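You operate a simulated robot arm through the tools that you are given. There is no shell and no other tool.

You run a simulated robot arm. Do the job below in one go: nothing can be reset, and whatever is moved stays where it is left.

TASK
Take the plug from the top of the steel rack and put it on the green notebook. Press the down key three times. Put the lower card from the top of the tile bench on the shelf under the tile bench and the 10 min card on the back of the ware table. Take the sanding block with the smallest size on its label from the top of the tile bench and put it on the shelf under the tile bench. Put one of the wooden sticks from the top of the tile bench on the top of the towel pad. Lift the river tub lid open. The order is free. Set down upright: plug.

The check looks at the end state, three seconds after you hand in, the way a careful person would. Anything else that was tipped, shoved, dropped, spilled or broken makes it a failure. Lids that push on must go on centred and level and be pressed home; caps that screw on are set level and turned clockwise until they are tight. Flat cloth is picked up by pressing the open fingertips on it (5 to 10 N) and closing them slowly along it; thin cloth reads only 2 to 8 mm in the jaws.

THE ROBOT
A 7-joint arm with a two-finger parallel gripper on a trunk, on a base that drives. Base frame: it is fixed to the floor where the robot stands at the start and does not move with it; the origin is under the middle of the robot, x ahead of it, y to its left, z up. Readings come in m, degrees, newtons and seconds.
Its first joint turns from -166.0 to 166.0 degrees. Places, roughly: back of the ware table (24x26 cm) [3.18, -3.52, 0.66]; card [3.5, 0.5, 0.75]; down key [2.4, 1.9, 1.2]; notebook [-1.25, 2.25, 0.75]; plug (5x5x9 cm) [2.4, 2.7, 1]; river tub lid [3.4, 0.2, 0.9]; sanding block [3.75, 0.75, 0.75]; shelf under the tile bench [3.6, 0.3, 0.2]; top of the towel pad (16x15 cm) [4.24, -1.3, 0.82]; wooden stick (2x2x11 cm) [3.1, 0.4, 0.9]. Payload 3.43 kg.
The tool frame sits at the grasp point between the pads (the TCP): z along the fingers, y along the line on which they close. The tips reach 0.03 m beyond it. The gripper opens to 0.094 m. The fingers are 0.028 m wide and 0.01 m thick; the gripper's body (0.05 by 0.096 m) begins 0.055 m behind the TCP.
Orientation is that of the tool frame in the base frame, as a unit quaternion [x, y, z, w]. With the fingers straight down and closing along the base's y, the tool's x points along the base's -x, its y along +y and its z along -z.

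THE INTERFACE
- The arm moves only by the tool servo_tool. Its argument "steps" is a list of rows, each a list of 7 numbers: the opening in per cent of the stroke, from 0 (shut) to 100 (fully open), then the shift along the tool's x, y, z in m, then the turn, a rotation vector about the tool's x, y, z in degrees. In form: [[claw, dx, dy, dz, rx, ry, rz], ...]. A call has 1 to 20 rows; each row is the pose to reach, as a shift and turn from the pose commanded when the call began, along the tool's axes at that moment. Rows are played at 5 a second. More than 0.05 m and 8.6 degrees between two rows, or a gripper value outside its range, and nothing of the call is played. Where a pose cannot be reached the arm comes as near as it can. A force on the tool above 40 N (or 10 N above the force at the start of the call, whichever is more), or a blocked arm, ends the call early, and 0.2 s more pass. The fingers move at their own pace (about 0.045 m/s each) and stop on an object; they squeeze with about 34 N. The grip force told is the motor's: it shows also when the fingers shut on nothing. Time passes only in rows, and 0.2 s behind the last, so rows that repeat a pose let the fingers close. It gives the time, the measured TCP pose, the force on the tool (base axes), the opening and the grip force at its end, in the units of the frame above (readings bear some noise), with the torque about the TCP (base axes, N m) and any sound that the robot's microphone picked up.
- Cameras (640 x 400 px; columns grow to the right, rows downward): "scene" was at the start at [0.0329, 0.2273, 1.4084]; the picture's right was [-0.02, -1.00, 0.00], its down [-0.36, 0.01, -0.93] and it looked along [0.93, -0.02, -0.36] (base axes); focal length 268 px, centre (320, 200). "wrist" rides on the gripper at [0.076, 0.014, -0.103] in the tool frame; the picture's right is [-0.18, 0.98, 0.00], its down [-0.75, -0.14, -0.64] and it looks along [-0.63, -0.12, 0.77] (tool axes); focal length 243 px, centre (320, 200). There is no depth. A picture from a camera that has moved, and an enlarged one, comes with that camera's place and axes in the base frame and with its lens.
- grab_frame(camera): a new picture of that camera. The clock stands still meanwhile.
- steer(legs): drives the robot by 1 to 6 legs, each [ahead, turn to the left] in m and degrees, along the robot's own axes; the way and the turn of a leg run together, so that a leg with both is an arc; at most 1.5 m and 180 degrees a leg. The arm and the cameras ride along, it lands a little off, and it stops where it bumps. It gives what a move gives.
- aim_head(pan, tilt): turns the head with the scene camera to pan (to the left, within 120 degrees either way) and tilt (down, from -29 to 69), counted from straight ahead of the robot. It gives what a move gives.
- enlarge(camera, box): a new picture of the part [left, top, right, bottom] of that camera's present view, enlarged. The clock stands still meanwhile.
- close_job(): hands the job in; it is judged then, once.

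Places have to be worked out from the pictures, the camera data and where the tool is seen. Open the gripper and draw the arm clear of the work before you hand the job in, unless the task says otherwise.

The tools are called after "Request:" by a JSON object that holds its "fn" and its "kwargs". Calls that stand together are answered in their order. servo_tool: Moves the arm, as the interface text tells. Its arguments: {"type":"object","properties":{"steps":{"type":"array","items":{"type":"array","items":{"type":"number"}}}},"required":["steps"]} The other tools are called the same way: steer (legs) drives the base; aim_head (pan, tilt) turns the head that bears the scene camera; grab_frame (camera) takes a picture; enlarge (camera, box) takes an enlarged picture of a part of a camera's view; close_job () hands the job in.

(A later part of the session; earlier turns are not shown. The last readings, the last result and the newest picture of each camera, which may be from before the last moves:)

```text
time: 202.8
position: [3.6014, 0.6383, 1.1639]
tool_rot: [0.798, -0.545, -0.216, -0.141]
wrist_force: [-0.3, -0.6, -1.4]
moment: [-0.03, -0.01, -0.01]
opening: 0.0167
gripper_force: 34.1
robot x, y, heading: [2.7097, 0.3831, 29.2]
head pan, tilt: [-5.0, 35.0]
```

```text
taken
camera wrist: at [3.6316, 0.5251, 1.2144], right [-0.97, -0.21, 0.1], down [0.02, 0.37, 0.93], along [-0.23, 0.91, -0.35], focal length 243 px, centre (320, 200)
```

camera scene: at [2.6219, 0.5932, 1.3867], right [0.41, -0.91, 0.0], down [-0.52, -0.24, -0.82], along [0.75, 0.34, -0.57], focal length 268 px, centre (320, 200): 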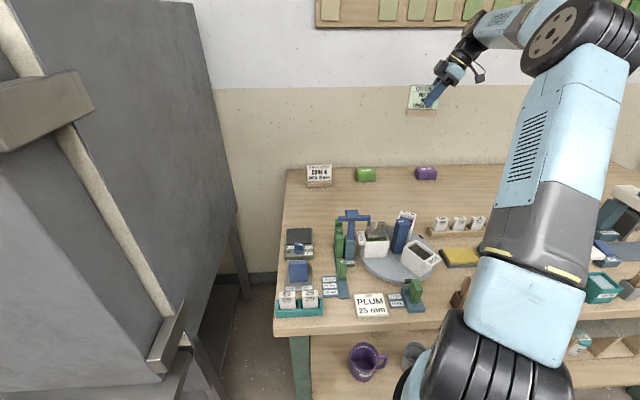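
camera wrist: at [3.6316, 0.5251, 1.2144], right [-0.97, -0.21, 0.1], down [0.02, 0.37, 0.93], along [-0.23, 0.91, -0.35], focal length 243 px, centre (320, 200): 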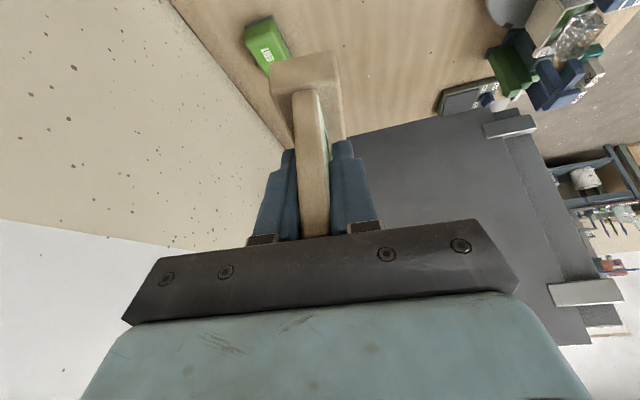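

The card is held well. Draw it back over the items toward the robot, slightly higher.

Request:
{"fn": "servo_tool", "kwargs": {"steps": [[0, 0, 0.0, -0.03, 0, 0, 0], [0, 0, 0.04, -0.045, 0, 0, 0], [0, 0.001, 0.08, -0.06, 0, 0, 0], [0, 0.002, 0.12, -0.069, 0, 0, 0], [0, 0.003, 0.16, -0.069, 0, 0, 0], [0, 0.004, 0.2, -0.069, 0, 0, 0], [0, 0.005, 0.24, -0.069, 0, 0, 0], [0, 0.006, 0.28, -0.069, 0, 0, 0], [0, 0.006, 0.32, -0.069, 0, 0, 0], [0, 0.006, 0.348, -0.069, 0, 0, 0], [0, 0.006, 0.348, -0.069, 0, 0, 0]]}}

Request:
{"fn": "steer", "kwargs": {"legs": [[-0.5, 0]]}}

Request:
{"fn": "aim_head", "kwargs": {"pan": -20, "tilt": 40}}

Request:
{"fn": "grab_frame", "kwargs": {"camera": "scene"}}

```text
time: 205.2
position: [3.2929, 0.4754, 1.2254]
tool_rot: [0.797, -0.545, -0.217, -0.141]
wrist_force: [-0.3, 0.4, -0.4]
moment: [-0.03, -0.03, 0.02]
opening: 0.0169
gripper_force: 34.0
robot x, y, heading: [2.7113, 0.3833, 29.1]
head pan, tilt: [-5.0, 35.0]
```

```text
time: 208.2
position: [2.853, 0.2345, 1.2262]
tool_rot: [0.802, -0.539, -0.217, -0.139]
wrist_force: [-0.4, 0.0, -0.8]
moment: [0.01, 0.02, -0.03]
opening: 0.0168
gripper_force: 33.9
robot x, y, heading: [2.2669, 0.1332, 30.4]
head pan, tilt: [-5.0, 35.0]
```

```text
time: 209.0
position: [2.8526, 0.235, 1.2272]
tool_rot: [0.802, -0.539, -0.217, -0.139]
wrist_force: [0.5, 0.5, -0.9]
moment: [-0.06, -0.01, -0.02]
opening: 0.0166
gripper_force: 34.1
robot x, y, heading: [2.2708, 0.1338, 30.3]
head pan, tilt: [-20.0, 40.0]
```

```text
taken
camera scene: at [2.183, 0.3181, 1.3791], right [0.18, -0.98, 0.0], down [-0.63, -0.12, -0.77], along [0.75, 0.14, -0.64], focal length 268 px, centre (320, 200)
```

scene: 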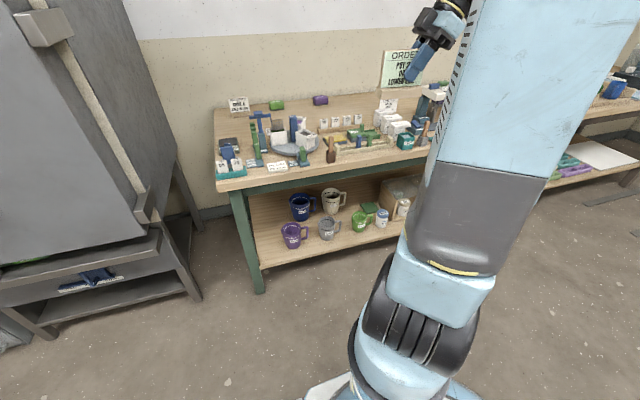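

Zoom on the shelf to find a free place.

Request:
{"fn": "enlarge", "kwargs": {"camera": "scene", "box": [220, 160, 440, 300]}}

Request:
{"fn": "grab_frame", "kwargs": {"camera": "wrist"}}

```text
2.86 times, centred on (330, 230) of scene
camera zoom: at [2.183, 0.3181, 1.3791], right [0.18, -0.98, 0.0], down [-0.63, -0.12, -0.77], along [0.75, 0.14, -0.64], focal length 766 px, centre (291, 114)
```

zoom: 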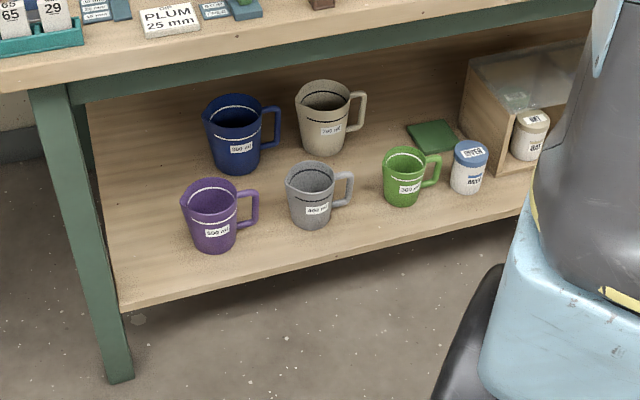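

```text
taken
camera wrist: at [2.8847, 0.1207, 1.2774], right [-0.97, -0.23, 0.1], down [0.01, 0.37, 0.93], along [-0.25, 0.9, -0.35], focal length 243 px, centre (320, 200)
```

wrist: 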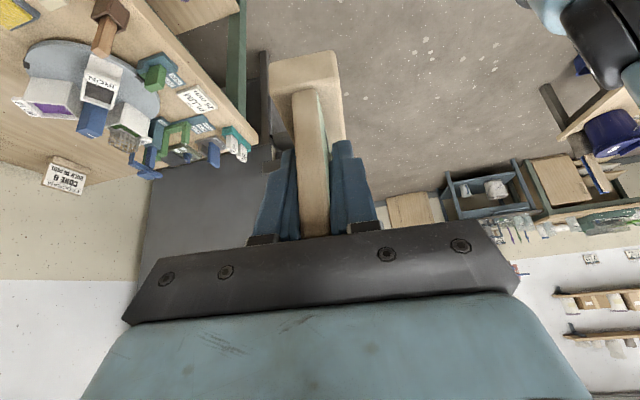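

The free lane on the shelf is between its left leg and the purple mug (v about −0.775 in room terms). I rotate the card 90° so it will go in edge-on with the tool tilted forward.

Request:
{"fn": "servo_tool", "kwargs": {"steps": [[0, -0.0126, -0.0106, 0.0071, 4.16, 0, 7.24], [0, -0.0252, -0.0212, 0.0142, 8.32, 0, 14.48], [0, -0.0378, -0.0318, 0.0214, 12.48, 0, 21.72], [0, -0.0504, -0.0424, 0.0285, 16.64, 0, 28.96], [0, -0.063, -0.053, 0.0356, 20.8, 0, 36.2], [0, -0.0756, -0.0636, 0.0427, 24.96, 0, 43.44], [0, -0.0882, -0.0742, 0.0498, 29.12, 0, 50.68], [0, -0.1008, -0.0848, 0.057, 33.28, 0, 57.92], [0, -0.1134, -0.0954, 0.0641, 37.44, 0, 65.16], [0, -0.126, -0.106, 0.0712, 41.6, 0, 72.4], [0, -0.126, -0.106, 0.0712, 41.6, 0, 72.4]]}}

Request:
{"fn": "grab_frame", "kwargs": {"camera": "wrist"}}

Request:
{"fn": "grab_frame", "kwargs": {"camera": "scene"}}

```text
time: 211.4
position: [2.8968, 0.41, 1.2263]
tool_rot: [-0.241, 0.937, 0.064, 0.245]
wrist_force: [0.3, -0.8, -1.2]
moment: [-0.01, 0.01, 0.01]
opening: 0.0169
gripper_force: 34.0
robot x, y, heading: [2.272, 0.132, 30.1]
head pan, tilt: [-20.0, 40.0]
```

```text
taken
camera wrist: at [2.7877, 0.3657, 1.279], right [-0.33, 0.94, 0.09], down [0.37, 0.04, 0.93], along [0.87, 0.34, -0.36], focal length 243 px, centre (320, 200)
```

wrist: 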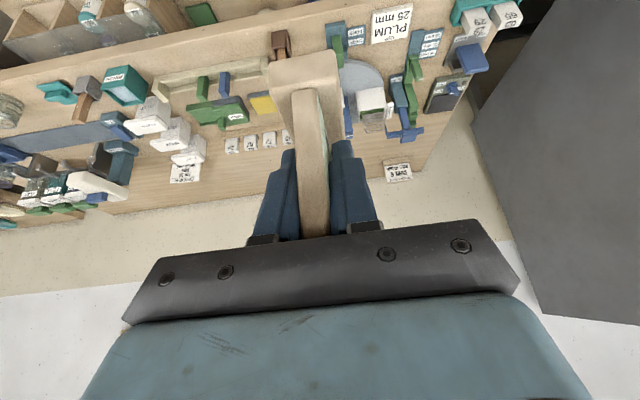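

```text
taken
camera scene: at [2.183, 0.318, 1.3791], right [0.18, -0.98, 0.0], down [-0.63, -0.11, -0.77], along [0.75, 0.14, -0.64], focal length 268 px, centre (320, 200)
```

scene: 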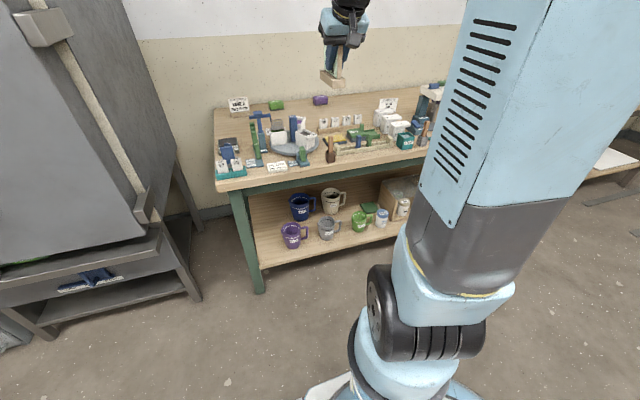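

Orientation is right. Shift left in line with the lane, in front of the bench, and start lowering.

Request:
{"fn": "servo_tool", "kwargs": {"steps": [[0, 0, 0.045, 0, 0, 0, 0], [0, 0, 0.09, 0, 0, 0, 0], [0, 0, 0.135, 0, 0, 0, 0], [0, 0, 0.18, 0, 0, 0, 0], [0, 0, 0.225, 0, 0, 0, 0], [0, 0.022, 0.225, 0.039, 0, 0, 0], [0, 0.044, 0.225, 0.078, 0, 0, 0], [0, 0.066, 0.225, 0.117, 0, 0, 0], [0, 0.088, 0.225, 0.157, 0, 0, 0], [0, 0.11, 0.225, 0.196, 0, 0, 0], [0, 0.132, 0.225, 0.235, 0, 0, 0], [0, 0.154, 0.225, 0.274, 0, 0, 0], [0, 0.176, 0.225, 0.313, 0, 0, 0], [0, 0.196, 0.225, 0.349, 0, 0, 0], [0, 0.196, 0.225, 0.349, 0, 0, 0]]}}

Request:
{"fn": "grab_frame", "kwargs": {"camera": "scene"}}

Request:
{"fn": "grab_frame", "kwargs": {"camera": "wrist"}}

```text
time: 214.6
position: [2.7861, 0.6049, 0.8263]
tool_rot: [-0.241, 0.937, 0.064, 0.245]
wrist_force: [0.5, -0.4, -1.4]
moment: [-0.01, 0.08, 0.03]
opening: 0.0167
gripper_force: 34.3
robot x, y, heading: [2.2697, 0.1307, 30.3]
head pan, tilt: [-20.0, 40.0]
```

```text
taken
camera scene: at [2.1831, 0.3181, 1.3791], right [0.18, -0.98, 0.0], down [-0.63, -0.11, -0.77], along [0.75, 0.14, -0.64], focal length 268 px, centre (320, 200)
```

scene: 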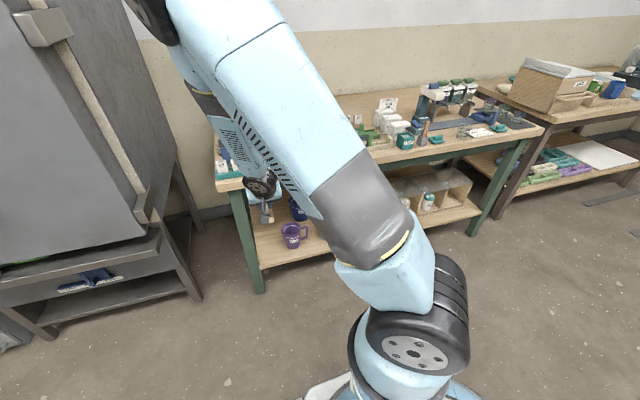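

```text
taken
camera wrist: at [2.6784, 0.5614, 0.8783], right [-0.33, 0.94, 0.09], down [0.37, 0.04, 0.93], along [0.87, 0.34, -0.36], focal length 243 px, centre (320, 200)
```

wrist: 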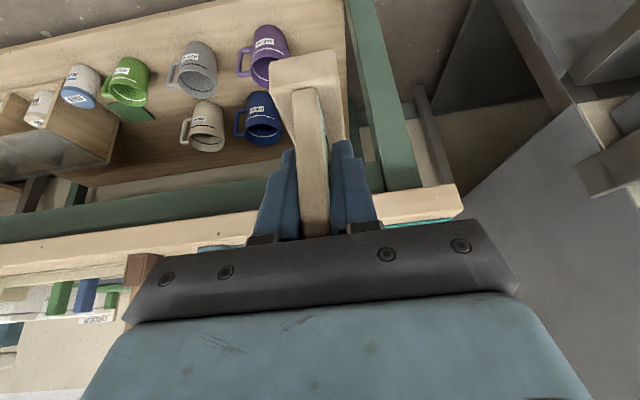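

Lane is visible ahead, between leg and purple mug. Continue lowering to z≈0.45.

Request:
{"fn": "servo_tool", "kwargs": {"steps": [[0, 0.022, 0, 0.039, 0, 0, 0], [0, 0.044, 0, 0.078, 0, 0, 0], [0, 0.066, 0, 0.117, 0, 0, 0], [0, 0.088, 0, 0.157, 0, 0, 0], [0, 0.11, 0, 0.196, 0, 0, 0], [0, 0.132, 0, 0.235, 0, 0, 0], [0, 0.154, 0, 0.274, 0, 0, 0], [0, 0.176, 0, 0.313, 0, 0, 0], [0, 0.182, 0, 0.324, 0, 0, 0], [0, 0.182, 0, 0.324, 0, 0, 0]]}}

Request:
{"fn": "grab_frame", "kwargs": {"camera": "scene"}}

Request:
{"fn": "grab_frame", "kwargs": {"camera": "wrist"}}

```text
time: 216.8
position: [2.7861, 0.6065, 0.4541]
tool_rot: [-0.242, 0.937, 0.065, 0.245]
wrist_force: [-0.3, 0.8, -1.2]
moment: [-0.02, 0.04, 0.01]
opening: 0.0168
gripper_force: 34.1
robot x, y, heading: [2.2724, 0.1302, 30.1]
head pan, tilt: [-20.0, 40.0]
```

```text
taken
camera scene: at [2.1833, 0.3183, 1.3791], right [0.18, -0.98, 0.0], down [-0.63, -0.11, -0.77], along [0.75, 0.14, -0.64], focal length 268 px, centre (320, 200)
```

scene: 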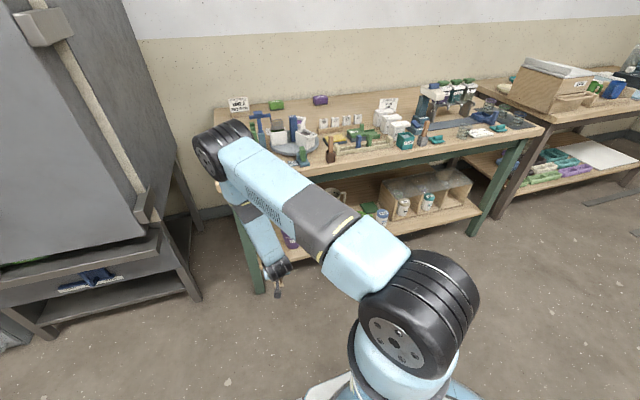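

```text
taken
camera wrist: at [2.6766, 0.5637, 0.5065], right [-0.33, 0.94, 0.09], down [0.37, 0.04, 0.93], along [0.87, 0.34, -0.36], focal length 243 px, centre (320, 200)
```

wrist: 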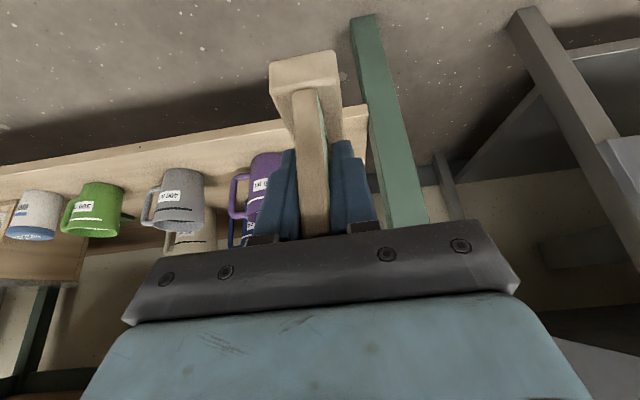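

The elbow would foul the bench top from here; better to stand farther back and in line with the lane so the arm reaches in flatter. I reposition the base, with the card held low in front.

Request:
{"fn": "steer", "kwargs": {"legs": [[0, -39]]}}

Request:
{"fn": "steer", "kwargs": {"legs": [[-0.3, 0]]}}

Request:
{"fn": "steer", "kwargs": {"legs": [[0, 37.5]]}}

Request:
{"fn": "aim_head", "kwargs": {"pan": 0, "tilt": 40}}

Request:
{"fn": "grab_frame", "kwargs": {"camera": "scene"}}

```text
time: 219.2
position: [2.9679, 0.1782, 0.4547]
tool_rot: [0.085, 0.964, -0.02, 0.251]
wrist_force: [0.6, -0.2, -1.2]
moment: [0.04, 0.0, -0.01]
opening: 0.0168
gripper_force: 34.2
robot x, y, heading: [2.2796, 0.1797, -8.6]
head pan, tilt: [-20.0, 40.0]
```

```text
time: 221.3
position: [2.6746, 0.2223, 0.4552]
tool_rot: [0.086, 0.964, -0.022, 0.251]
wrist_force: [0.2, -1.0, -0.5]
moment: [-0.02, 0.02, 0.05]
opening: 0.0165
gripper_force: 33.8
robot x, y, heading: [1.9819, 0.2247, -8.6]
head pan, tilt: [-20.0, 40.0]
```

```text
time: 223.6
position: [2.5359, 0.6406, 0.454]
tool_rot: [-0.226, 0.941, 0.059, 0.245]
wrist_force: [0.5, 0.5, -1.4]
moment: [-0.02, -0.01, -0.02]
opening: 0.017
gripper_force: 34.0
robot x, y, heading: [2.0062, 0.1816, 28.2]
head pan, tilt: [-20.0, 40.0]
```

```text
time: 224.5
position: [2.5359, 0.6394, 0.4565]
tool_rot: [-0.226, 0.941, 0.06, 0.246]
wrist_force: [-0.2, 0.4, -0.6]
moment: [-0.02, 0.05, -0.01]
opening: 0.0168
gripper_force: 33.8
robot x, y, heading: [2.0072, 0.179, 28.1]
head pan, tilt: [0.0, 40.0]
```

```text
taken
camera scene: at [1.916, 0.399, 1.3791], right [0.47, -0.88, 0.0], down [-0.57, -0.3, -0.77], along [0.67, 0.36, -0.64], focal length 268 px, centre (320, 200)
```

scene: 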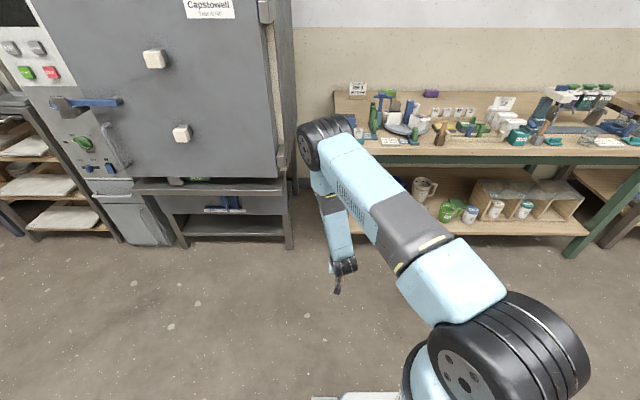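

Robot is now back and in line. Move the card in front of the lane at low height.

Request:
{"fn": "servo_tool", "kwargs": {"steps": [[0, 0.001, -0.03, 0.028, 0, 0, 0], [0, 0.002, -0.06, 0.057, 0, 0, 0], [0, 0.003, -0.09, 0.085, 0, 0, 0], [0, 0.004, -0.12, 0.113, 0, 0, 0], [0, 0.005, -0.147, 0.1417, 0, 0, 0], [0, 0.005, -0.147, 0.1417, 0, 0, 0]]}}

Request:
{"fn": "grab_frame", "kwargs": {"camera": "wrist"}}

Request:
{"fn": "grab_frame", "kwargs": {"camera": "scene"}}

```text
time: 225.9
position: [2.6621, 0.5389, 0.3302]
tool_rot: [-0.227, 0.94, 0.06, 0.246]
wrist_force: [-0.2, -0.5, -1.1]
moment: [0.01, 0.04, -0.02]
opening: 0.0166
gripper_force: 34.1
robot x, y, heading: [2.0049, 0.1812, 28.3]
head pan, tilt: [0.0, 40.0]
```

```text
taken
camera wrist: at [2.5511, 0.4997, 0.3824], right [-0.31, 0.95, 0.09], down [0.37, 0.03, 0.93], along [0.88, 0.32, -0.36], focal length 243 px, centre (320, 200)
```

wrist: 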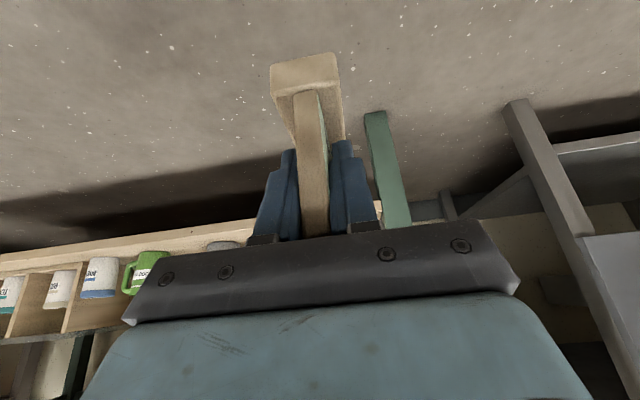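

```text
taken
camera scene: at [1.9159, 0.399, 1.3791], right [0.48, -0.88, 0.0], down [-0.57, -0.31, -0.77], along [0.67, 0.36, -0.64], focal length 268 px, centre (320, 200)
```

scene: 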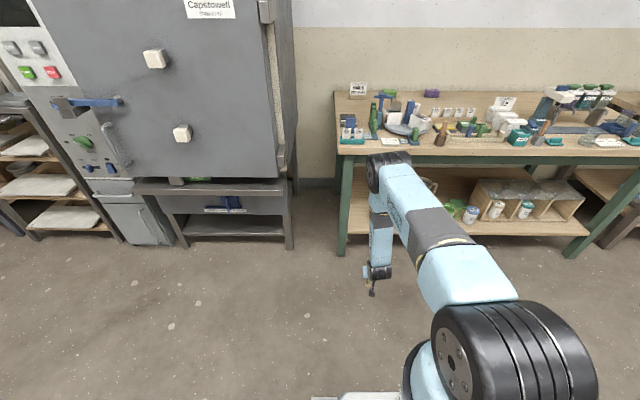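

The arm reaches low fine. Advance toward the shelf in steps, watching clearance.

Request:
{"fn": "servo_tool", "kwargs": {"steps": [[0, -0.0349, 0.0007, 0.0196, 0, 0, 0], [0, -0.0698, 0.0014, 0.0392, 0, 0, 0], [0, -0.1047, 0.0021, 0.0588, 0, 0, 0], [0, -0.1396, 0.0028, 0.0784, 0, 0, 0], [0, -0.1745, 0.0035, 0.098, 0, 0, 0], [0, -0.2094, 0.0042, 0.1176, 0, 0, 0], [0, -0.2094, 0.0042, 0.1176, 0, 0, 0]]}}

Request:
{"fn": "grab_frame", "kwargs": {"camera": "wrist"}}

Request:
{"fn": "enlarge", "kwargs": {"camera": "scene", "box": [320, 80, 560, 300]}}

```text
time: 227.5
position: [2.8715, 0.652, 0.3309]
tool_rot: [-0.226, 0.941, 0.06, 0.244]
wrist_force: [-0.8, -0.1, -1.5]
moment: [0.0, 0.02, 0.01]
opening: 0.0168
gripper_force: 33.8
robot x, y, heading: [2.0095, 0.1841, 28.4]
head pan, tilt: [0.0, 40.0]
```

```text
taken
camera wrist: at [2.7619, 0.6112, 0.3822], right [-0.31, 0.95, 0.09], down [0.37, 0.03, 0.93], along [0.88, 0.32, -0.36], focal length 243 px, centre (320, 200)
```

wrist: 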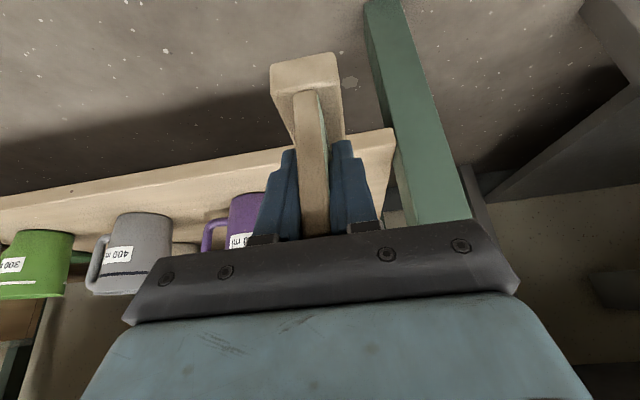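

```text
1.82 times, centred on (440, 190) of scene
camera zoom: at [1.9161, 0.3991, 1.3791], right [0.47, -0.88, 0.0], down [-0.57, -0.31, -0.77], along [0.67, 0.36, -0.64], focal length 487 px, centre (102, 218)
```

zoom: 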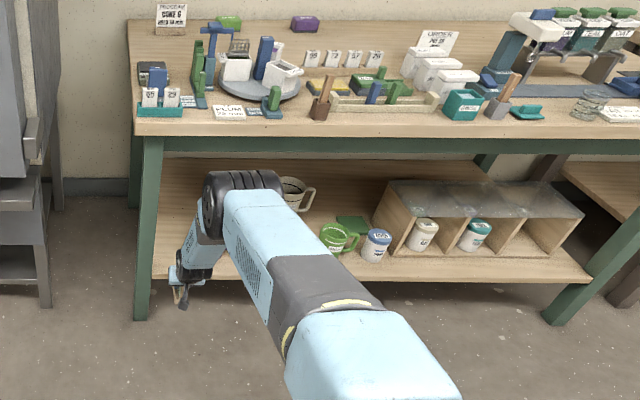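

Shelf top is z≈0.225; the card's bottom (≈0.265) is clear. Continue forward into the lane.

Request:
{"fn": "servo_tool", "kwargs": {"steps": [[0, -0.0349, 0.0007, 0.0196, 0, 0, 0], [0, -0.0698, 0.0014, 0.0392, 0, 0, 0], [0, -0.1047, 0.0021, 0.0588, 0, 0, 0], [0, -0.1396, 0.0028, 0.0784, 0, 0, 0], [0, -0.1396, 0.0028, 0.0784, 0, 0, 0]]}}

Request:
{"fn": "grab_frame", "kwargs": {"camera": "wrist"}}

Request:
{"fn": "enlarge", "kwargs": {"camera": "scene", "box": [320, 80, 560, 300]}}

```text
time: 228.7
position: [2.9476, 0.7121, 0.3566]
tool_rot: [-0.227, 0.941, 0.059, 0.245]
wrist_force: [-0.5, 0.2, -1.0]
moment: [-0.03, -0.01, -0.01]
opening: 0.0169
gripper_force: 33.6
out of reach, approached as far as the arm can: row 3, 4, 5
robot x, y, heading: [2.0064, 0.1816, 28.3]
head pan, tilt: [0.0, 40.0]
```

```text
taken
camera wrist: at [2.8372, 0.6713, 0.4078], right [-0.3, 0.95, 0.09], down [0.37, 0.03, 0.93], along [0.88, 0.32, -0.36], focal length 243 px, centre (320, 200)
```

wrist: 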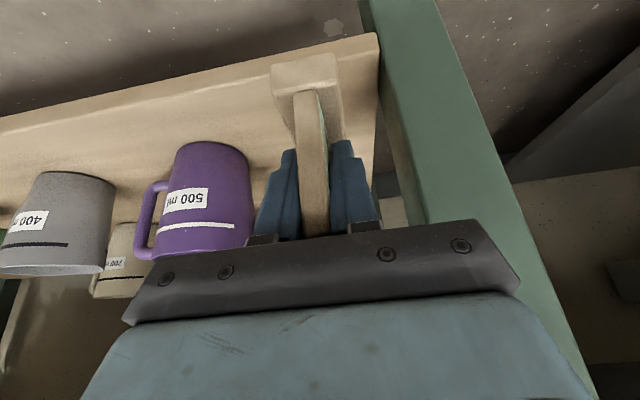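

```text
1.82 times, centred on (440, 190) of scene
camera zoom: at [1.9161, 0.3991, 1.3791], right [0.47, -0.88, 0.0], down [-0.57, -0.31, -0.77], along [0.67, 0.36, -0.64], focal length 487 px, centre (102, 218)
```

zoom: 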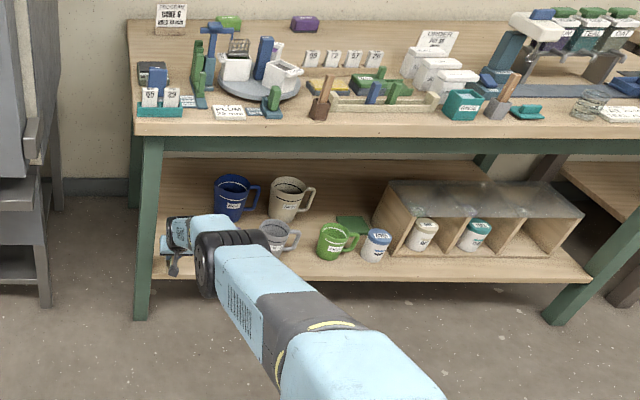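

The arm is at its limit from here; I retreat 5 cm, recentre in the lane, then bring the base 15 cm nearer.

Request:
{"fn": "servo_tool", "kwargs": {"steps": [[0, 0.025, -0.008, -0.001, 0, 0, 0], [0, 0.0567, -0.021, -0.0013, 0, 0, 0], [0, 0.0567, -0.021, -0.0013, 0, 0, 0]]}}

Request:
{"fn": "steer", "kwargs": {"legs": [[0.12, 0]]}}

Request:
{"fn": "grab_frame", "kwargs": {"camera": "wrist"}}

Request:
{"fn": "enlarge", "kwargs": {"camera": "scene", "box": [280, 80, 560, 340]}}

```text
time: 229.5
position: [2.9118, 0.6692, 0.326]
tool_rot: [-0.228, 0.94, 0.061, 0.246]
wrist_force: [0.4, -0.1, -0.8]
moment: [0.01, 0.01, 0.03]
opening: 0.017
gripper_force: 34.8
robot x, y, heading: [2.0045, 0.1809, 28.5]
head pan, tilt: [0.0, 40.0]
```

```text
time: 230.7
position: [3.0183, 0.7255, 0.3256]
tool_rot: [-0.227, 0.941, 0.06, 0.245]
wrist_force: [0.3, -0.1, -0.5]
moment: [-0.01, 0.01, -0.02]
opening: 0.017
gripper_force: 34.4
robot x, y, heading: [2.1167, 0.2387, 28.7]
head pan, tilt: [0.0, 40.0]
```

```text
taken
camera wrist: at [2.9078, 0.6862, 0.3781], right [-0.31, 0.95, 0.09], down [0.37, 0.03, 0.93], along [0.88, 0.32, -0.36], focal length 243 px, centre (320, 200)
```

wrist: 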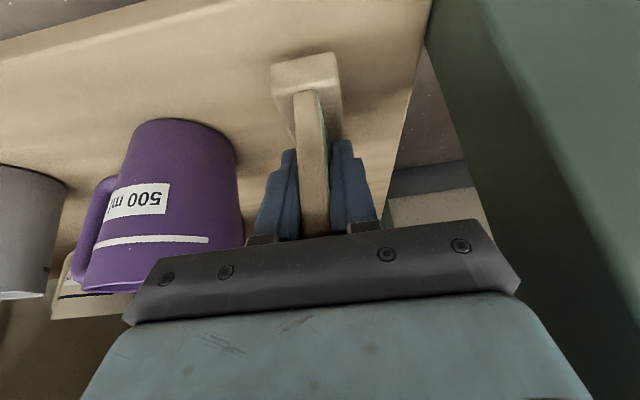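

```text
1.54 times, centred on (420, 210) of scene
camera zoom: at [2.0227, 0.4563, 1.3791], right [0.47, -0.88, 0.0], down [-0.57, -0.31, -0.77], along [0.67, 0.36, -0.64], focal length 412 px, centre (166, 185)
```

zoom: 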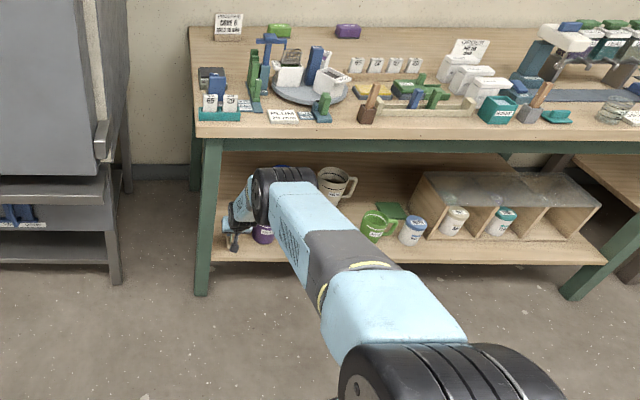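

There is ample room in the lane. Drive 7 cm more to bring the card deeper.

Request:
{"fn": "steer", "kwargs": {"legs": [[0.07, 0]]}}

Request:
{"fn": "servo_tool", "kwargs": {"steps": [[0, -0.015, 0, 0.0085, 0, 0, 0], [0, -0.0262, 0.0005, 0.0147, 0, 0, 0], [0, -0.0262, 0.0005, 0.0147, 0, 0, 0]]}}

Request:
{"fn": "grab_frame", "kwargs": {"camera": "wrist"}}

Request:
{"fn": "enlarge", "kwargs": {"camera": "scene", "box": [280, 80, 560, 340]}}

```text
time: 231.7
position: [3.0802, 0.759, 0.3266]
tool_rot: [-0.226, 0.941, 0.059, 0.245]
wrist_force: [-0.1, -0.4, -1.1]
moment: [-0.02, 0.04, -0.02]
opening: 0.0167
gripper_force: 33.5
robot x, y, heading: [2.1754, 0.2715, 28.5]
head pan, tilt: [0.0, 40.0]
```

```text
time: 232.5
position: [3.1068, 0.7716, 0.3265]
tool_rot: [-0.227, 0.941, 0.061, 0.244]
wrist_force: [-0.7, 0.5, -0.4]
moment: [0.0, 0.01, -0.01]
opening: 0.0167
gripper_force: 34.4
robot x, y, heading: [2.1805, 0.2764, 28.3]
head pan, tilt: [0.0, 40.0]
```

```text
taken
camera wrist: at [2.9968, 0.7327, 0.3789], right [-0.3, 0.95, 0.09], down [0.37, 0.03, 0.93], along [0.88, 0.32, -0.36], focal length 243 px, centre (320, 200)
```

wrist: 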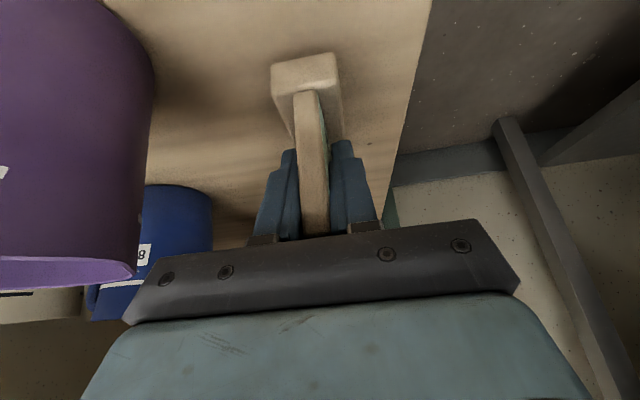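

```text
1.54 times, centred on (420, 210) of scene
camera zoom: at [2.0845, 0.4897, 1.3791], right [0.47, -0.88, 0.0], down [-0.57, -0.3, -0.77], along [0.67, 0.36, -0.64], focal length 412 px, centre (166, 185)
```

zoom: 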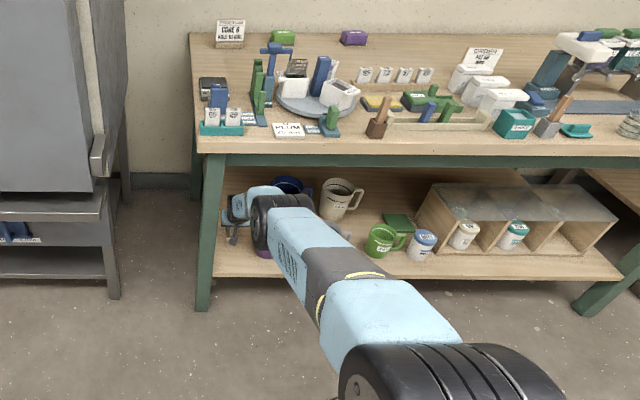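

In position; lower gently onto the shelf.

Request:
{"fn": "servo_tool", "kwargs": {"steps": [[0, 0.005, 0, 0.0087, 0, 0, 0], [0, 0.01, 0, 0.0175, 0, 0, 0], [0, 0.0146, 0, 0.0262, 0, 0, 0], [0, 0.0165, 0, 0.0297, 0, 0, 0], [0, 0.0165, 0, 0.0297, 0, 0, 0]]}}

```text
time: 233.7
position: [3.1057, 0.7672, 0.3062]
tool_rot: [-0.225, 0.941, 0.06, 0.247]
wrist_force: [2.5, 8.4, 20.3]
moment: [0.48, -0.61, 0.25]
opening: 0.0167
gripper_force: 33.9
out of reach, approached as far as the arm can: row 2, 3, 4, 5
robot x, y, heading: [2.1744, 0.2697, 28.4]
head pan, tilt: [0.0, 40.0]
```

Contact is felt at z≈0.306. Check the pictures to see whether the card is standing on the shelf.

Request:
{"fn": "grab_frame", "kwargs": {"camera": "wrist"}}

Request:
{"fn": "aim_head", "kwargs": {"pan": 10, "tilt": 40}}

Request:
{"fn": "enlarge", "kwargs": {"camera": "scene", "box": [320, 140, 520, 300]}}

```text
taken
camera wrist: at [2.9935, 0.7263, 0.3571], right [-0.3, 0.95, 0.09], down [0.37, 0.03, 0.93], along [0.88, 0.32, -0.36], focal length 243 px, centre (320, 200)
```

wrist: 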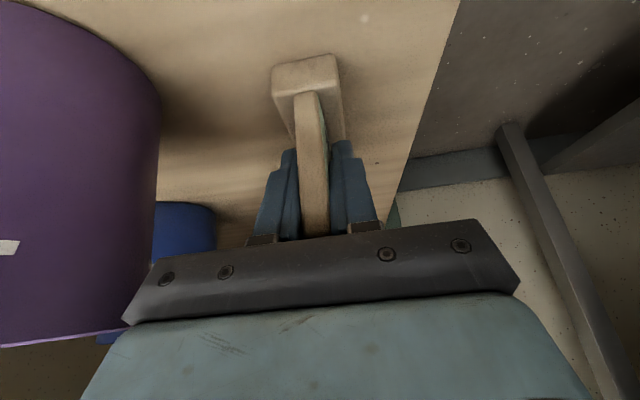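

```text
time: 234.5
position: [3.1047, 0.7673, 0.3065]
tool_rot: [-0.226, 0.94, 0.06, 0.248]
wrist_force: [6.5, 8.9, 28.3]
moment: [0.22, -0.24, 0.09]
opening: 0.0167
gripper_force: 33.8
robot x, y, heading: [2.1767, 0.2725, 28.2]
head pan, tilt: [10.0, 40.0]
```

```text
2.50 times, centred on (420, 220) of scene
camera zoom: at [2.0748, 0.5013, 1.3791], right [0.62, -0.79, 0.0], down [-0.5, -0.4, -0.77], along [0.6, 0.47, -0.64], focal length 670 px, centre (70, 150)
```

zoom: 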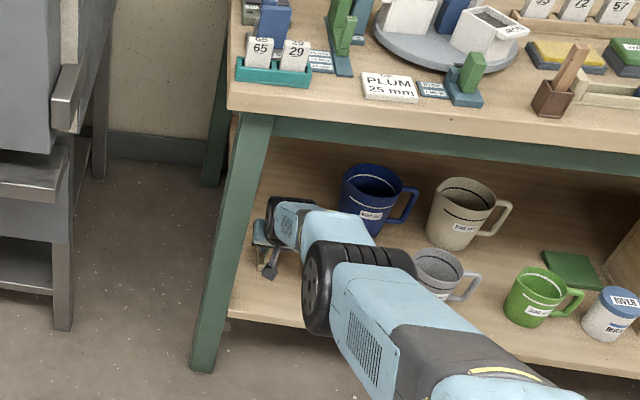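

Request:
{"fn": "enlarge", "kwargs": {"camera": "wrist", "box": [220, 20, 420, 190]}}

Request:
{"fn": "aim_head", "kwargs": {"pan": 25, "tilt": 40}}

Request:
{"fn": "grab_frame", "kwargs": {"camera": "scene"}}

```text
2.35 times, centred on (320, 105) of wrist
camera zoom: at [2.9931, 0.7259, 0.3571], right [-0.3, 0.95, 0.09], down [0.37, 0.03, 0.93], along [0.88, 0.32, -0.36], focal length 571 px, centre (320, 424)
```

zoom: 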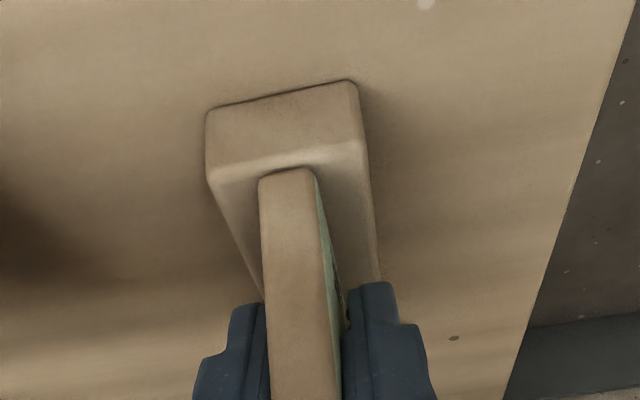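

```text
time: 235.2
position: [3.1023, 0.7653, 0.305]
tool_rot: [-0.226, 0.941, 0.06, 0.246]
wrist_force: [6.2, 6.8, 34.2]
moment: [0.02, 0.11, 0.0]
opening: 0.0171
gripper_force: 34.4
robot x, y, heading: [2.1777, 0.271, 28.3]
head pan, tilt: [25.0, 40.0]
```

```text
taken
camera scene: at [2.0586, 0.5166, 1.3791], right [0.8, -0.6, 0.0], down [-0.38, -0.51, -0.77], along [0.46, 0.61, -0.64], focal length 268 px, centre (320, 200)
```

scene: 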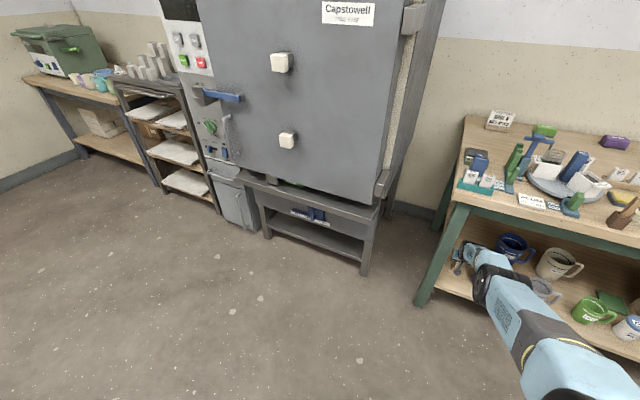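

The card's base visibly rests on the shelf. Ease the pressure upward a little.

Request:
{"fn": "servo_tool", "kwargs": {"steps": [[0, -0.001, 0, -0.0018, 0, 0, 0], [0, -0.001, 0, -0.0018, 0, 0, 0]]}}

```text
time: 235.8
position: [3.1014, 0.7649, 0.3052]
tool_rot: [-0.227, 0.941, 0.06, 0.245]
wrist_force: [7.0, 3.7, 24.6]
moment: [0.0, -0.13, 0.02]
opening: 0.0169
gripper_force: 33.5
robot x, y, heading: [2.1745, 0.2712, 28.1]
head pan, tilt: [25.0, 40.0]
```

Still 25 N; ease by another 2 mm.

Request:
{"fn": "servo_tool", "kwargs": {"steps": [[0, -0.001, 0, -0.0018, 0, 0, 0], [0, -0.001, 0, -0.0018, 0, 0, 0]]}}

```text
time: 236.4
position: [3.1017, 0.7643, 0.3047]
tool_rot: [-0.226, 0.941, 0.059, 0.243]
wrist_force: [1.0, -0.3, 15.7]
moment: [-0.01, -0.19, 0.01]
opening: 0.0171
gripper_force: 33.7
robot x, y, heading: [2.1756, 0.2675, 28.6]
head pan, tilt: [25.0, 40.0]
```

Request:
{"fn": "servo_tool", "kwargs": {"steps": [[0, -0.001, 0, -0.0018, 0, 0, 0], [0, -0.001, 0, -0.0018, 0, 0, 0]]}}

```text
time: 237.0
position: [3.1003, 0.7648, 0.3075]
tool_rot: [-0.226, 0.941, 0.059, 0.244]
wrist_force: [0.3, 0.7, -0.3]
moment: [-0.05, -0.01, -0.01]
opening: 0.0166
gripper_force: 33.6
robot x, y, heading: [2.1794, 0.2724, 27.9]
head pan, tilt: [25.0, 40.0]
```

Pressure is nearly zero: the card is just resting. Open the jaws.

Request:
{"fn": "servo_tool", "kwargs": {"steps": [[0, 0.0002, 0, 0.0004, 0, 0, 0], [20, 0.0002, 0, 0.0004, 0, 0, 0], [30, 0.0002, 0, 0.0004, 0, 0, 0], [40, 0.0002, 0, 0.0004, 0, 0, 0], [55, 0.0002, 0, 0.0004, 0, 0, 0], [55, 0.0002, 0, 0.0004, 0, 0, 0]]}}

Request:
{"fn": "grab_frame", "kwargs": {"camera": "wrist"}}

```text
time: 238.4
position: [3.1029, 0.7647, 0.3079]
tool_rot: [-0.225, 0.941, 0.059, 0.245]
wrist_force: [-0.1, -0.6, -0.8]
moment: [-0.02, -0.01, 0.0]
opening: 0.0518
gripper_force: 0.0
robot x, y, heading: [2.1759, 0.2739, 28.3]
head pan, tilt: [25.0, 40.0]
```

```text
taken
camera wrist: at [2.9921, 0.726, 0.3594], right [-0.3, 0.95, 0.09], down [0.37, 0.03, 0.93], along [0.88, 0.32, -0.36], focal length 243 px, centre (320, 200)
```

wrist: 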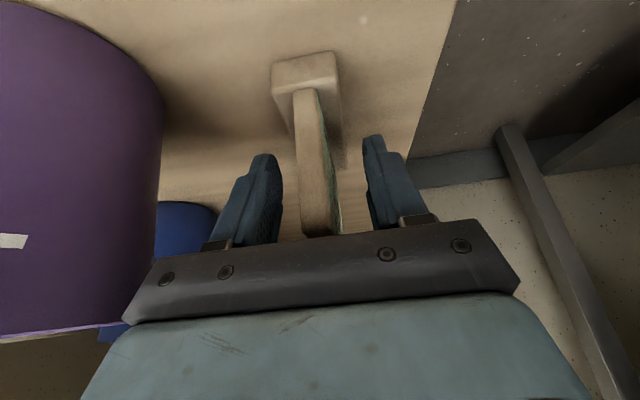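

The card stands freely. Withdraw straight backward out of the shelf.

Request:
{"fn": "servo_tool", "kwargs": {"steps": [[55, 0.0175, 0, -0.0098, 0, 0, 0], [55, 0.0349, 0, -0.0196, 0, 0, 0], [55, 0.0698, 0, -0.0392, 0, 0, 0], [55, 0.1047, 0, -0.0588, 0, 0, 0], [55, 0.1396, 0, -0.0784, 0, 0, 0], [55, 0.1745, 0, -0.098, 0, 0, 0], [55, 0.2094, 0, -0.1176, 0, 0, 0], [55, 0.2443, 0, -0.1372, 0, 0, 0], [55, 0.2792, 0, -0.1568, 0, 0, 0], [55, 0.2792, 0, -0.1568, 0, 0, 0]]}}

Request:
{"fn": "steer", "kwargs": {"legs": [[-0.15, 0]]}}

Request:
{"fn": "grab_frame", "kwargs": {"camera": "wrist"}}

Request:
{"fn": "aim_head", "kwargs": {"pan": 5, "tilt": 40}}

Request:
{"fn": "grab_frame", "kwargs": {"camera": "scene"}}

```text
time: 240.6
position: [2.8185, 0.6191, 0.3077]
tool_rot: [-0.226, 0.94, 0.06, 0.247]
wrist_force: [-0.2, 0.1, 0.2]
moment: [0.0, 0.0, 0.0]
opening: 0.0517
gripper_force: 0.1
robot x, y, heading: [2.1759, 0.2696, 28.2]
head pan, tilt: [25.0, 40.0]
```

```text
time: 242.0
position: [2.684, 0.5478, 0.3095]
tool_rot: [-0.226, 0.941, 0.06, 0.246]
wrist_force: [-0.6, 0.5, -0.7]
moment: [-0.01, 0.04, -0.01]
opening: 0.0517
gripper_force: 0.1
robot x, y, heading: [2.0419, 0.1994, 27.9]
head pan, tilt: [25.0, 40.0]
```

```text
taken
camera wrist: at [2.5733, 0.5076, 0.3603], right [-0.3, 0.95, 0.09], down [0.37, 0.03, 0.93], along [0.88, 0.32, -0.36], focal length 243 px, centre (320, 200)
```

wrist: 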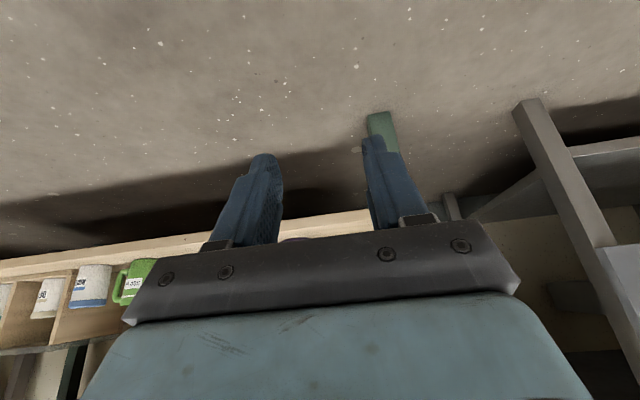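

```text
time: 242.8
position: [2.6836, 0.5479, 0.3084]
tool_rot: [-0.227, 0.941, 0.061, 0.245]
wrist_force: [-0.9, 0.0, 1.0]
moment: [0.02, 0.01, -0.01]
opening: 0.0513
gripper_force: 0.0
robot x, y, heading: [2.0392, 0.2002, 28.0]
head pan, tilt: [5.0, 40.0]
```

```text
taken
camera scene: at [1.9464, 0.4239, 1.3791], right [0.55, -0.84, 0.0], down [-0.54, -0.35, -0.77], along [0.64, 0.42, -0.64], focal length 268 px, centre (320, 200)
```

scene: 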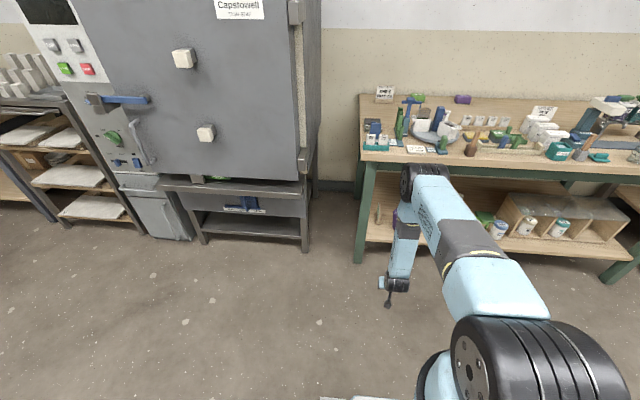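

The card is visible standing on the shelf. Raise the arm back up in front of the bench.

Request:
{"fn": "servo_tool", "kwargs": {"steps": [[55, -0.0219, 0, -0.0393, 0, 0, 0], [55, -0.0438, 0, -0.0786, 0, 0, 0], [55, -0.0657, 0, -0.1179, 0, 0, 0], [55, -0.0876, 0, -0.1572, 0, 0, 0], [55, -0.1095, 0, -0.1965, 0, 0, 0], [55, -0.1314, 0, -0.2358, 0, 0, 0], [55, -0.1533, 0, -0.2751, 0, 0, 0], [55, -0.1752, 0, -0.3144, 0, 0, 0], [55, -0.1971, 0, -0.3537, 0, 0, 0], [55, -0.219, 0, -0.393, 0, 0, 0], [55, -0.2409, 0, -0.4323, 0, 0, 0], [55, -0.2628, 0, -0.4716, 0, 0, 0], [55, -0.2847, 0, -0.5109, 0, 0, 0], [55, -0.3066, 0, -0.5502, 0, 0, 0], [55, -0.3285, 0, -0.5895, 0, 0, 0], [55, -0.3504, 0, -0.6288, 0, 0, 0], [55, -0.3723, 0, -0.6681, 0, 0, 0], [55, -0.3942, 0, -0.7074, 0, 0, 0], [55, -0.4161, 0, -0.7467, 0, 0, 0], [55, -0.438, 0, -0.786, 0, 0, 0]]}}

Request:
{"fn": "grab_frame", "kwargs": {"camera": "scene"}}

```text
time: 247.1
position: [2.6821, 0.5446, 1.2107]
tool_rot: [-0.227, 0.94, 0.06, 0.246]
wrist_force: [-0.3, 0.2, -1.0]
moment: [-0.05, -0.01, 0.03]
opening: 0.0516
gripper_force: 0.1
robot x, y, heading: [2.0427, 0.1983, 28.4]
head pan, tilt: [5.0, 40.0]
```

```text
taken
camera scene: at [1.9463, 0.4238, 1.3791], right [0.55, -0.84, 0.0], down [-0.54, -0.35, -0.77], along [0.64, 0.42, -0.64], focal length 268 px, centre (320, 200)
```

scene: 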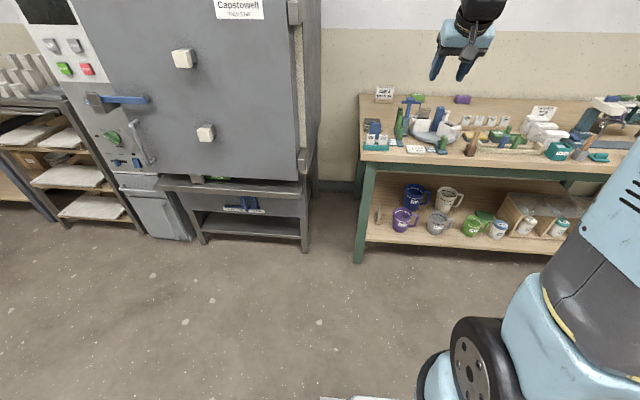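

Check the shelf state with a zoom.

Request:
{"fn": "enlarge", "kwargs": {"camera": "scene", "box": [345, 160, 525, 265]}}

```text
3.56 times, centred on (435, 212) of scene
camera zoom: at [1.9463, 0.4238, 1.3791], right [0.55, -0.84, 0.0], down [-0.54, -0.35, -0.77], along [0.64, 0.42, -0.64], focal length 953 px, centre (-89, 156)
```

zoom: 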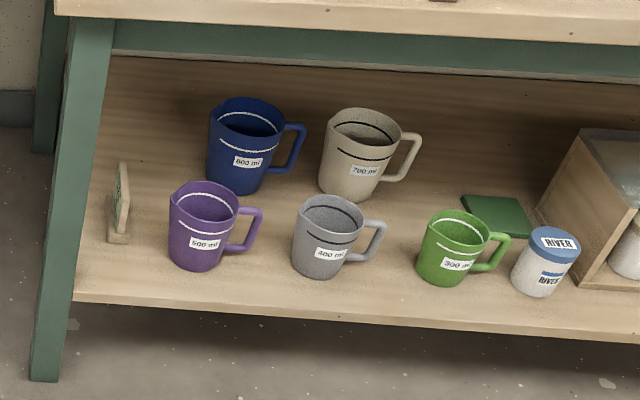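

The card stands upright on the shelf and all mugs are in place. Now turn the tool back for front-to-back closing with a sideways tilt, then drive to the bench for the 60-grit block.

Request:
{"fn": "servo_tool", "kwargs": {"steps": [[55, 0, 0, 0, -4.1, 0, -7.29], [55, 0, 0, 0, -8.2, 0, -14.58], [55, 0, 0, 0, -12.3, 0, -21.87], [55, 0, 0, 0, -16.4, 0, -29.16], [70, 0, 0, 0, -20.5, 0, -36.45], [80, 0, 0, 0, -24.6, 0, -43.74], [90, 0, 0, 0, -28.7, 0, -51.03], [100, 0, 0, 0, -32.8, 0, -58.32], [100, 0, 0, 0, -36.9, 0, -65.61], [100, 0, 0, 0, -41.0, 0, -72.9], [100, 0, 0, 0, -45.1, 0, -80.2], [100, 0, 0, 0, -45.1, 0, -80.2]]}}

Request:
{"fn": "steer", "kwargs": {"legs": [[0, -17.4], [0.72, 0], [0, 17.4]]}}

Request:
{"fn": "aim_head", "kwargs": {"pan": -5, "tilt": 35}}

Request:
{"fn": "grab_frame", "kwargs": {"camera": "scene"}}

Request:
{"fn": "grab_frame", "kwargs": {"camera": "wrist"}}

```text
time: 249.7
position: [2.6825, 0.5458, 1.2101]
tool_rot: [0.834, -0.49, -0.219, -0.128]
wrist_force: [0.1, -0.1, 0.0]
moment: [-0.02, 0.0, 0.02]
opening: 0.0941
gripper_force: 0.1
robot x, y, heading: [2.0425, 0.2012, 28.2]
head pan, tilt: [5.0, 40.0]
```

```text
time: 255.8
position: [3.3918, 0.6838, 1.2087]
tool_rot: [0.834, -0.489, -0.219, -0.128]
wrist_force: [0.3, 0.1, -0.7]
moment: [0.0, -0.01, 0.02]
opening: 0.0941
gripper_force: 0.1
robot x, y, heading: [2.7643, 0.3163, 28.1]
head pan, tilt: [5.0, 40.0]
```

```text
time: 256.5
position: [3.3905, 0.683, 1.2095]
tool_rot: [0.834, -0.489, -0.219, -0.128]
wrist_force: [0.3, -0.5, 1.0]
moment: [-0.03, -0.02, 0.01]
opening: 0.0938
gripper_force: 0.0
robot x, y, heading: [2.7639, 0.3146, 28.0]
head pan, tilt: [-5.0, 35.0]
```

```text
taken
camera scene: at [2.6781, 0.5261, 1.3866], right [0.39, -0.92, 0.0], down [-0.53, -0.23, -0.82], along [0.75, 0.32, -0.57], focal length 268 px, centre (320, 200)
```

scene: 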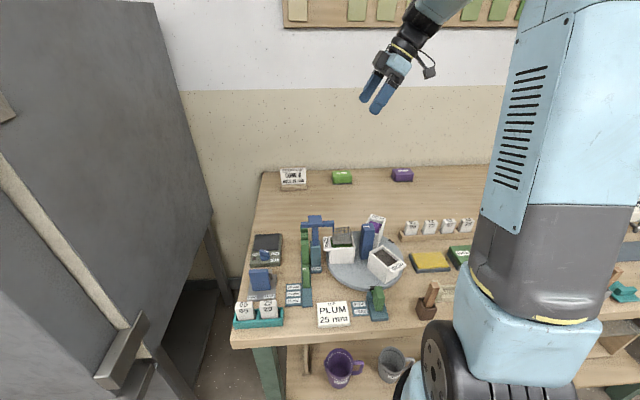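

```text
taken
camera wrist: at [3.4352, 0.5748, 1.2606], right [-0.94, -0.34, 0.09], down [-0.04, 0.37, 0.93], along [-0.35, 0.87, -0.36], focal length 243 px, centre (320, 200)
```

wrist: 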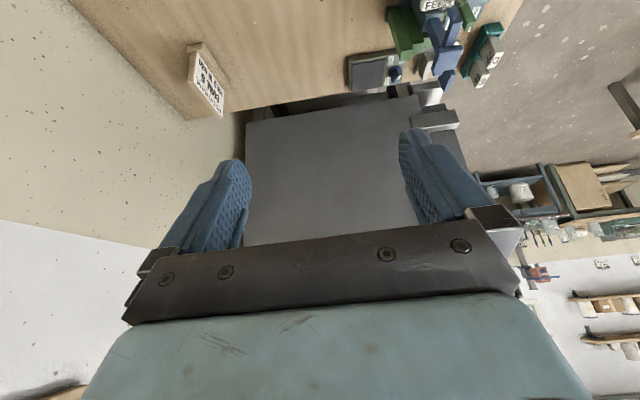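

Zoom to refine the block's place.

Request:
{"fn": "enlarge", "kwargs": {"camera": "scene", "box": [270, 140, 430, 240]}}

```text
4.00 times, centred on (350, 190) of scene
camera zoom: at [2.6781, 0.5261, 1.3866], right [0.39, -0.92, 0.0], down [-0.53, -0.23, -0.82], along [0.75, 0.32, -0.57], focal length 1072 px, centre (200, 240)
```

zoom: 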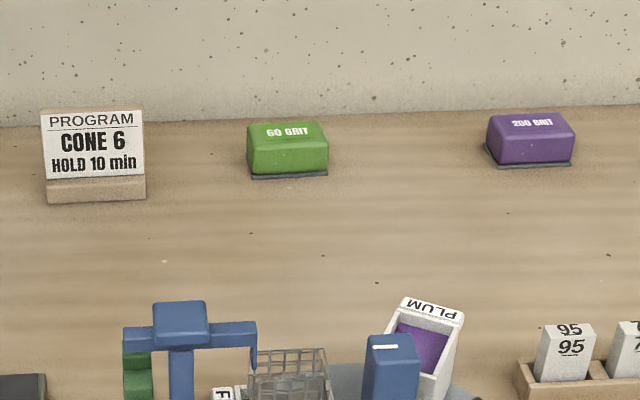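

Block centre ≈ (3.601, 0.822), aligned with the jaws. Move above it, then down to 0.96.

Request:
{"fn": "servo_tool", "kwargs": {"steps": [[100, -0.003, -0.042, 0.0015, 0, 0, 0], [100, -0.005, -0.084, 0.003, 0, 0, 0], [100, -0.008, -0.126, 0.0045, 0, 0, 0], [100, -0.011, -0.168, 0.006, 0, 0, 0], [100, -0.0135, -0.21, 0.0075, 0, 0, 0], [100, -0.016, -0.2506, 0.009, 0, 0, 0], [100, 0.0045, -0.2506, 0.045, 0, 0, 0], [100, 0.025, -0.2506, 0.082, 0, 0, 0], [100, 0.0455, -0.2506, 0.118, 0, 0, 0], [100, 0.066, -0.2506, 0.1545, 0, 0, 0], [100, 0.0865, -0.2506, 0.191, 0, 0, 0], [100, 0.1065, -0.2506, 0.2263, 0, 0, 0], [100, 0.1065, -0.2506, 0.2263, 0, 0, 0]]}}

Request:
{"fn": "grab_frame", "kwargs": {"camera": "wrist"}}

Request:
{"fn": "enlarge", "kwargs": {"camera": "scene", "box": [270, 100, 430, 220]}}

```text
time: 259.3
position: [3.5981, 0.8245, 0.958]
tool_rot: [0.834, -0.489, -0.221, -0.127]
wrist_force: [-0.4, -0.2, 0.5]
moment: [-0.02, 0.0, -0.02]
opening: 0.0941
gripper_force: 0.0
robot x, y, heading: [2.7629, 0.3112, 28.2]
head pan, tilt: [-5.0, 35.0]
```

```text
taken
camera wrist: at [3.643, 0.7145, 1.0096], right [-0.94, -0.34, 0.09], down [-0.04, 0.37, 0.93], along [-0.35, 0.87, -0.36], focal length 243 px, centre (320, 200)
```

wrist: 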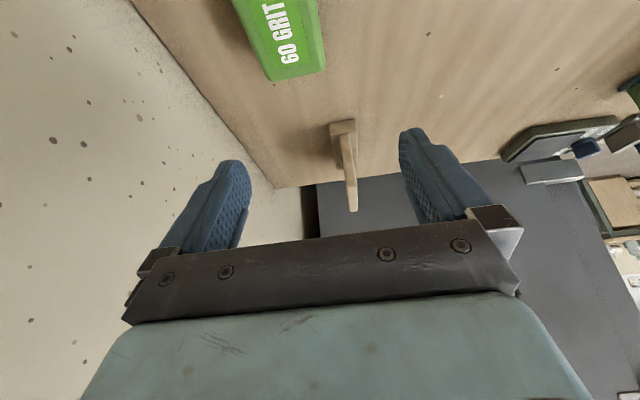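

```text
3.33 times, centred on (350, 160) of scene
camera zoom: at [2.6785, 0.5261, 1.3867], right [0.39, -0.92, 0.0], down [-0.53, -0.23, -0.82], along [0.75, 0.32, -0.57], focal length 893 px, centre (220, 333)
```

zoom: 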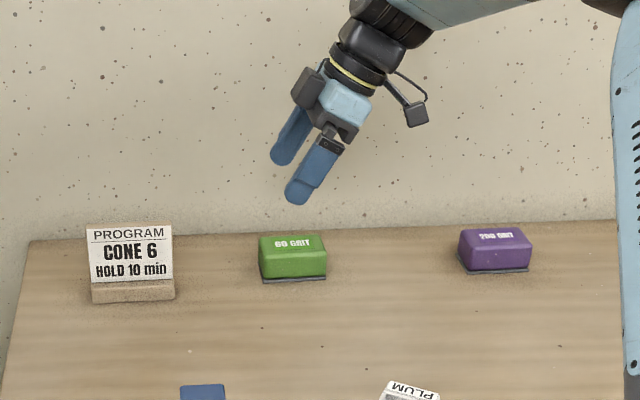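

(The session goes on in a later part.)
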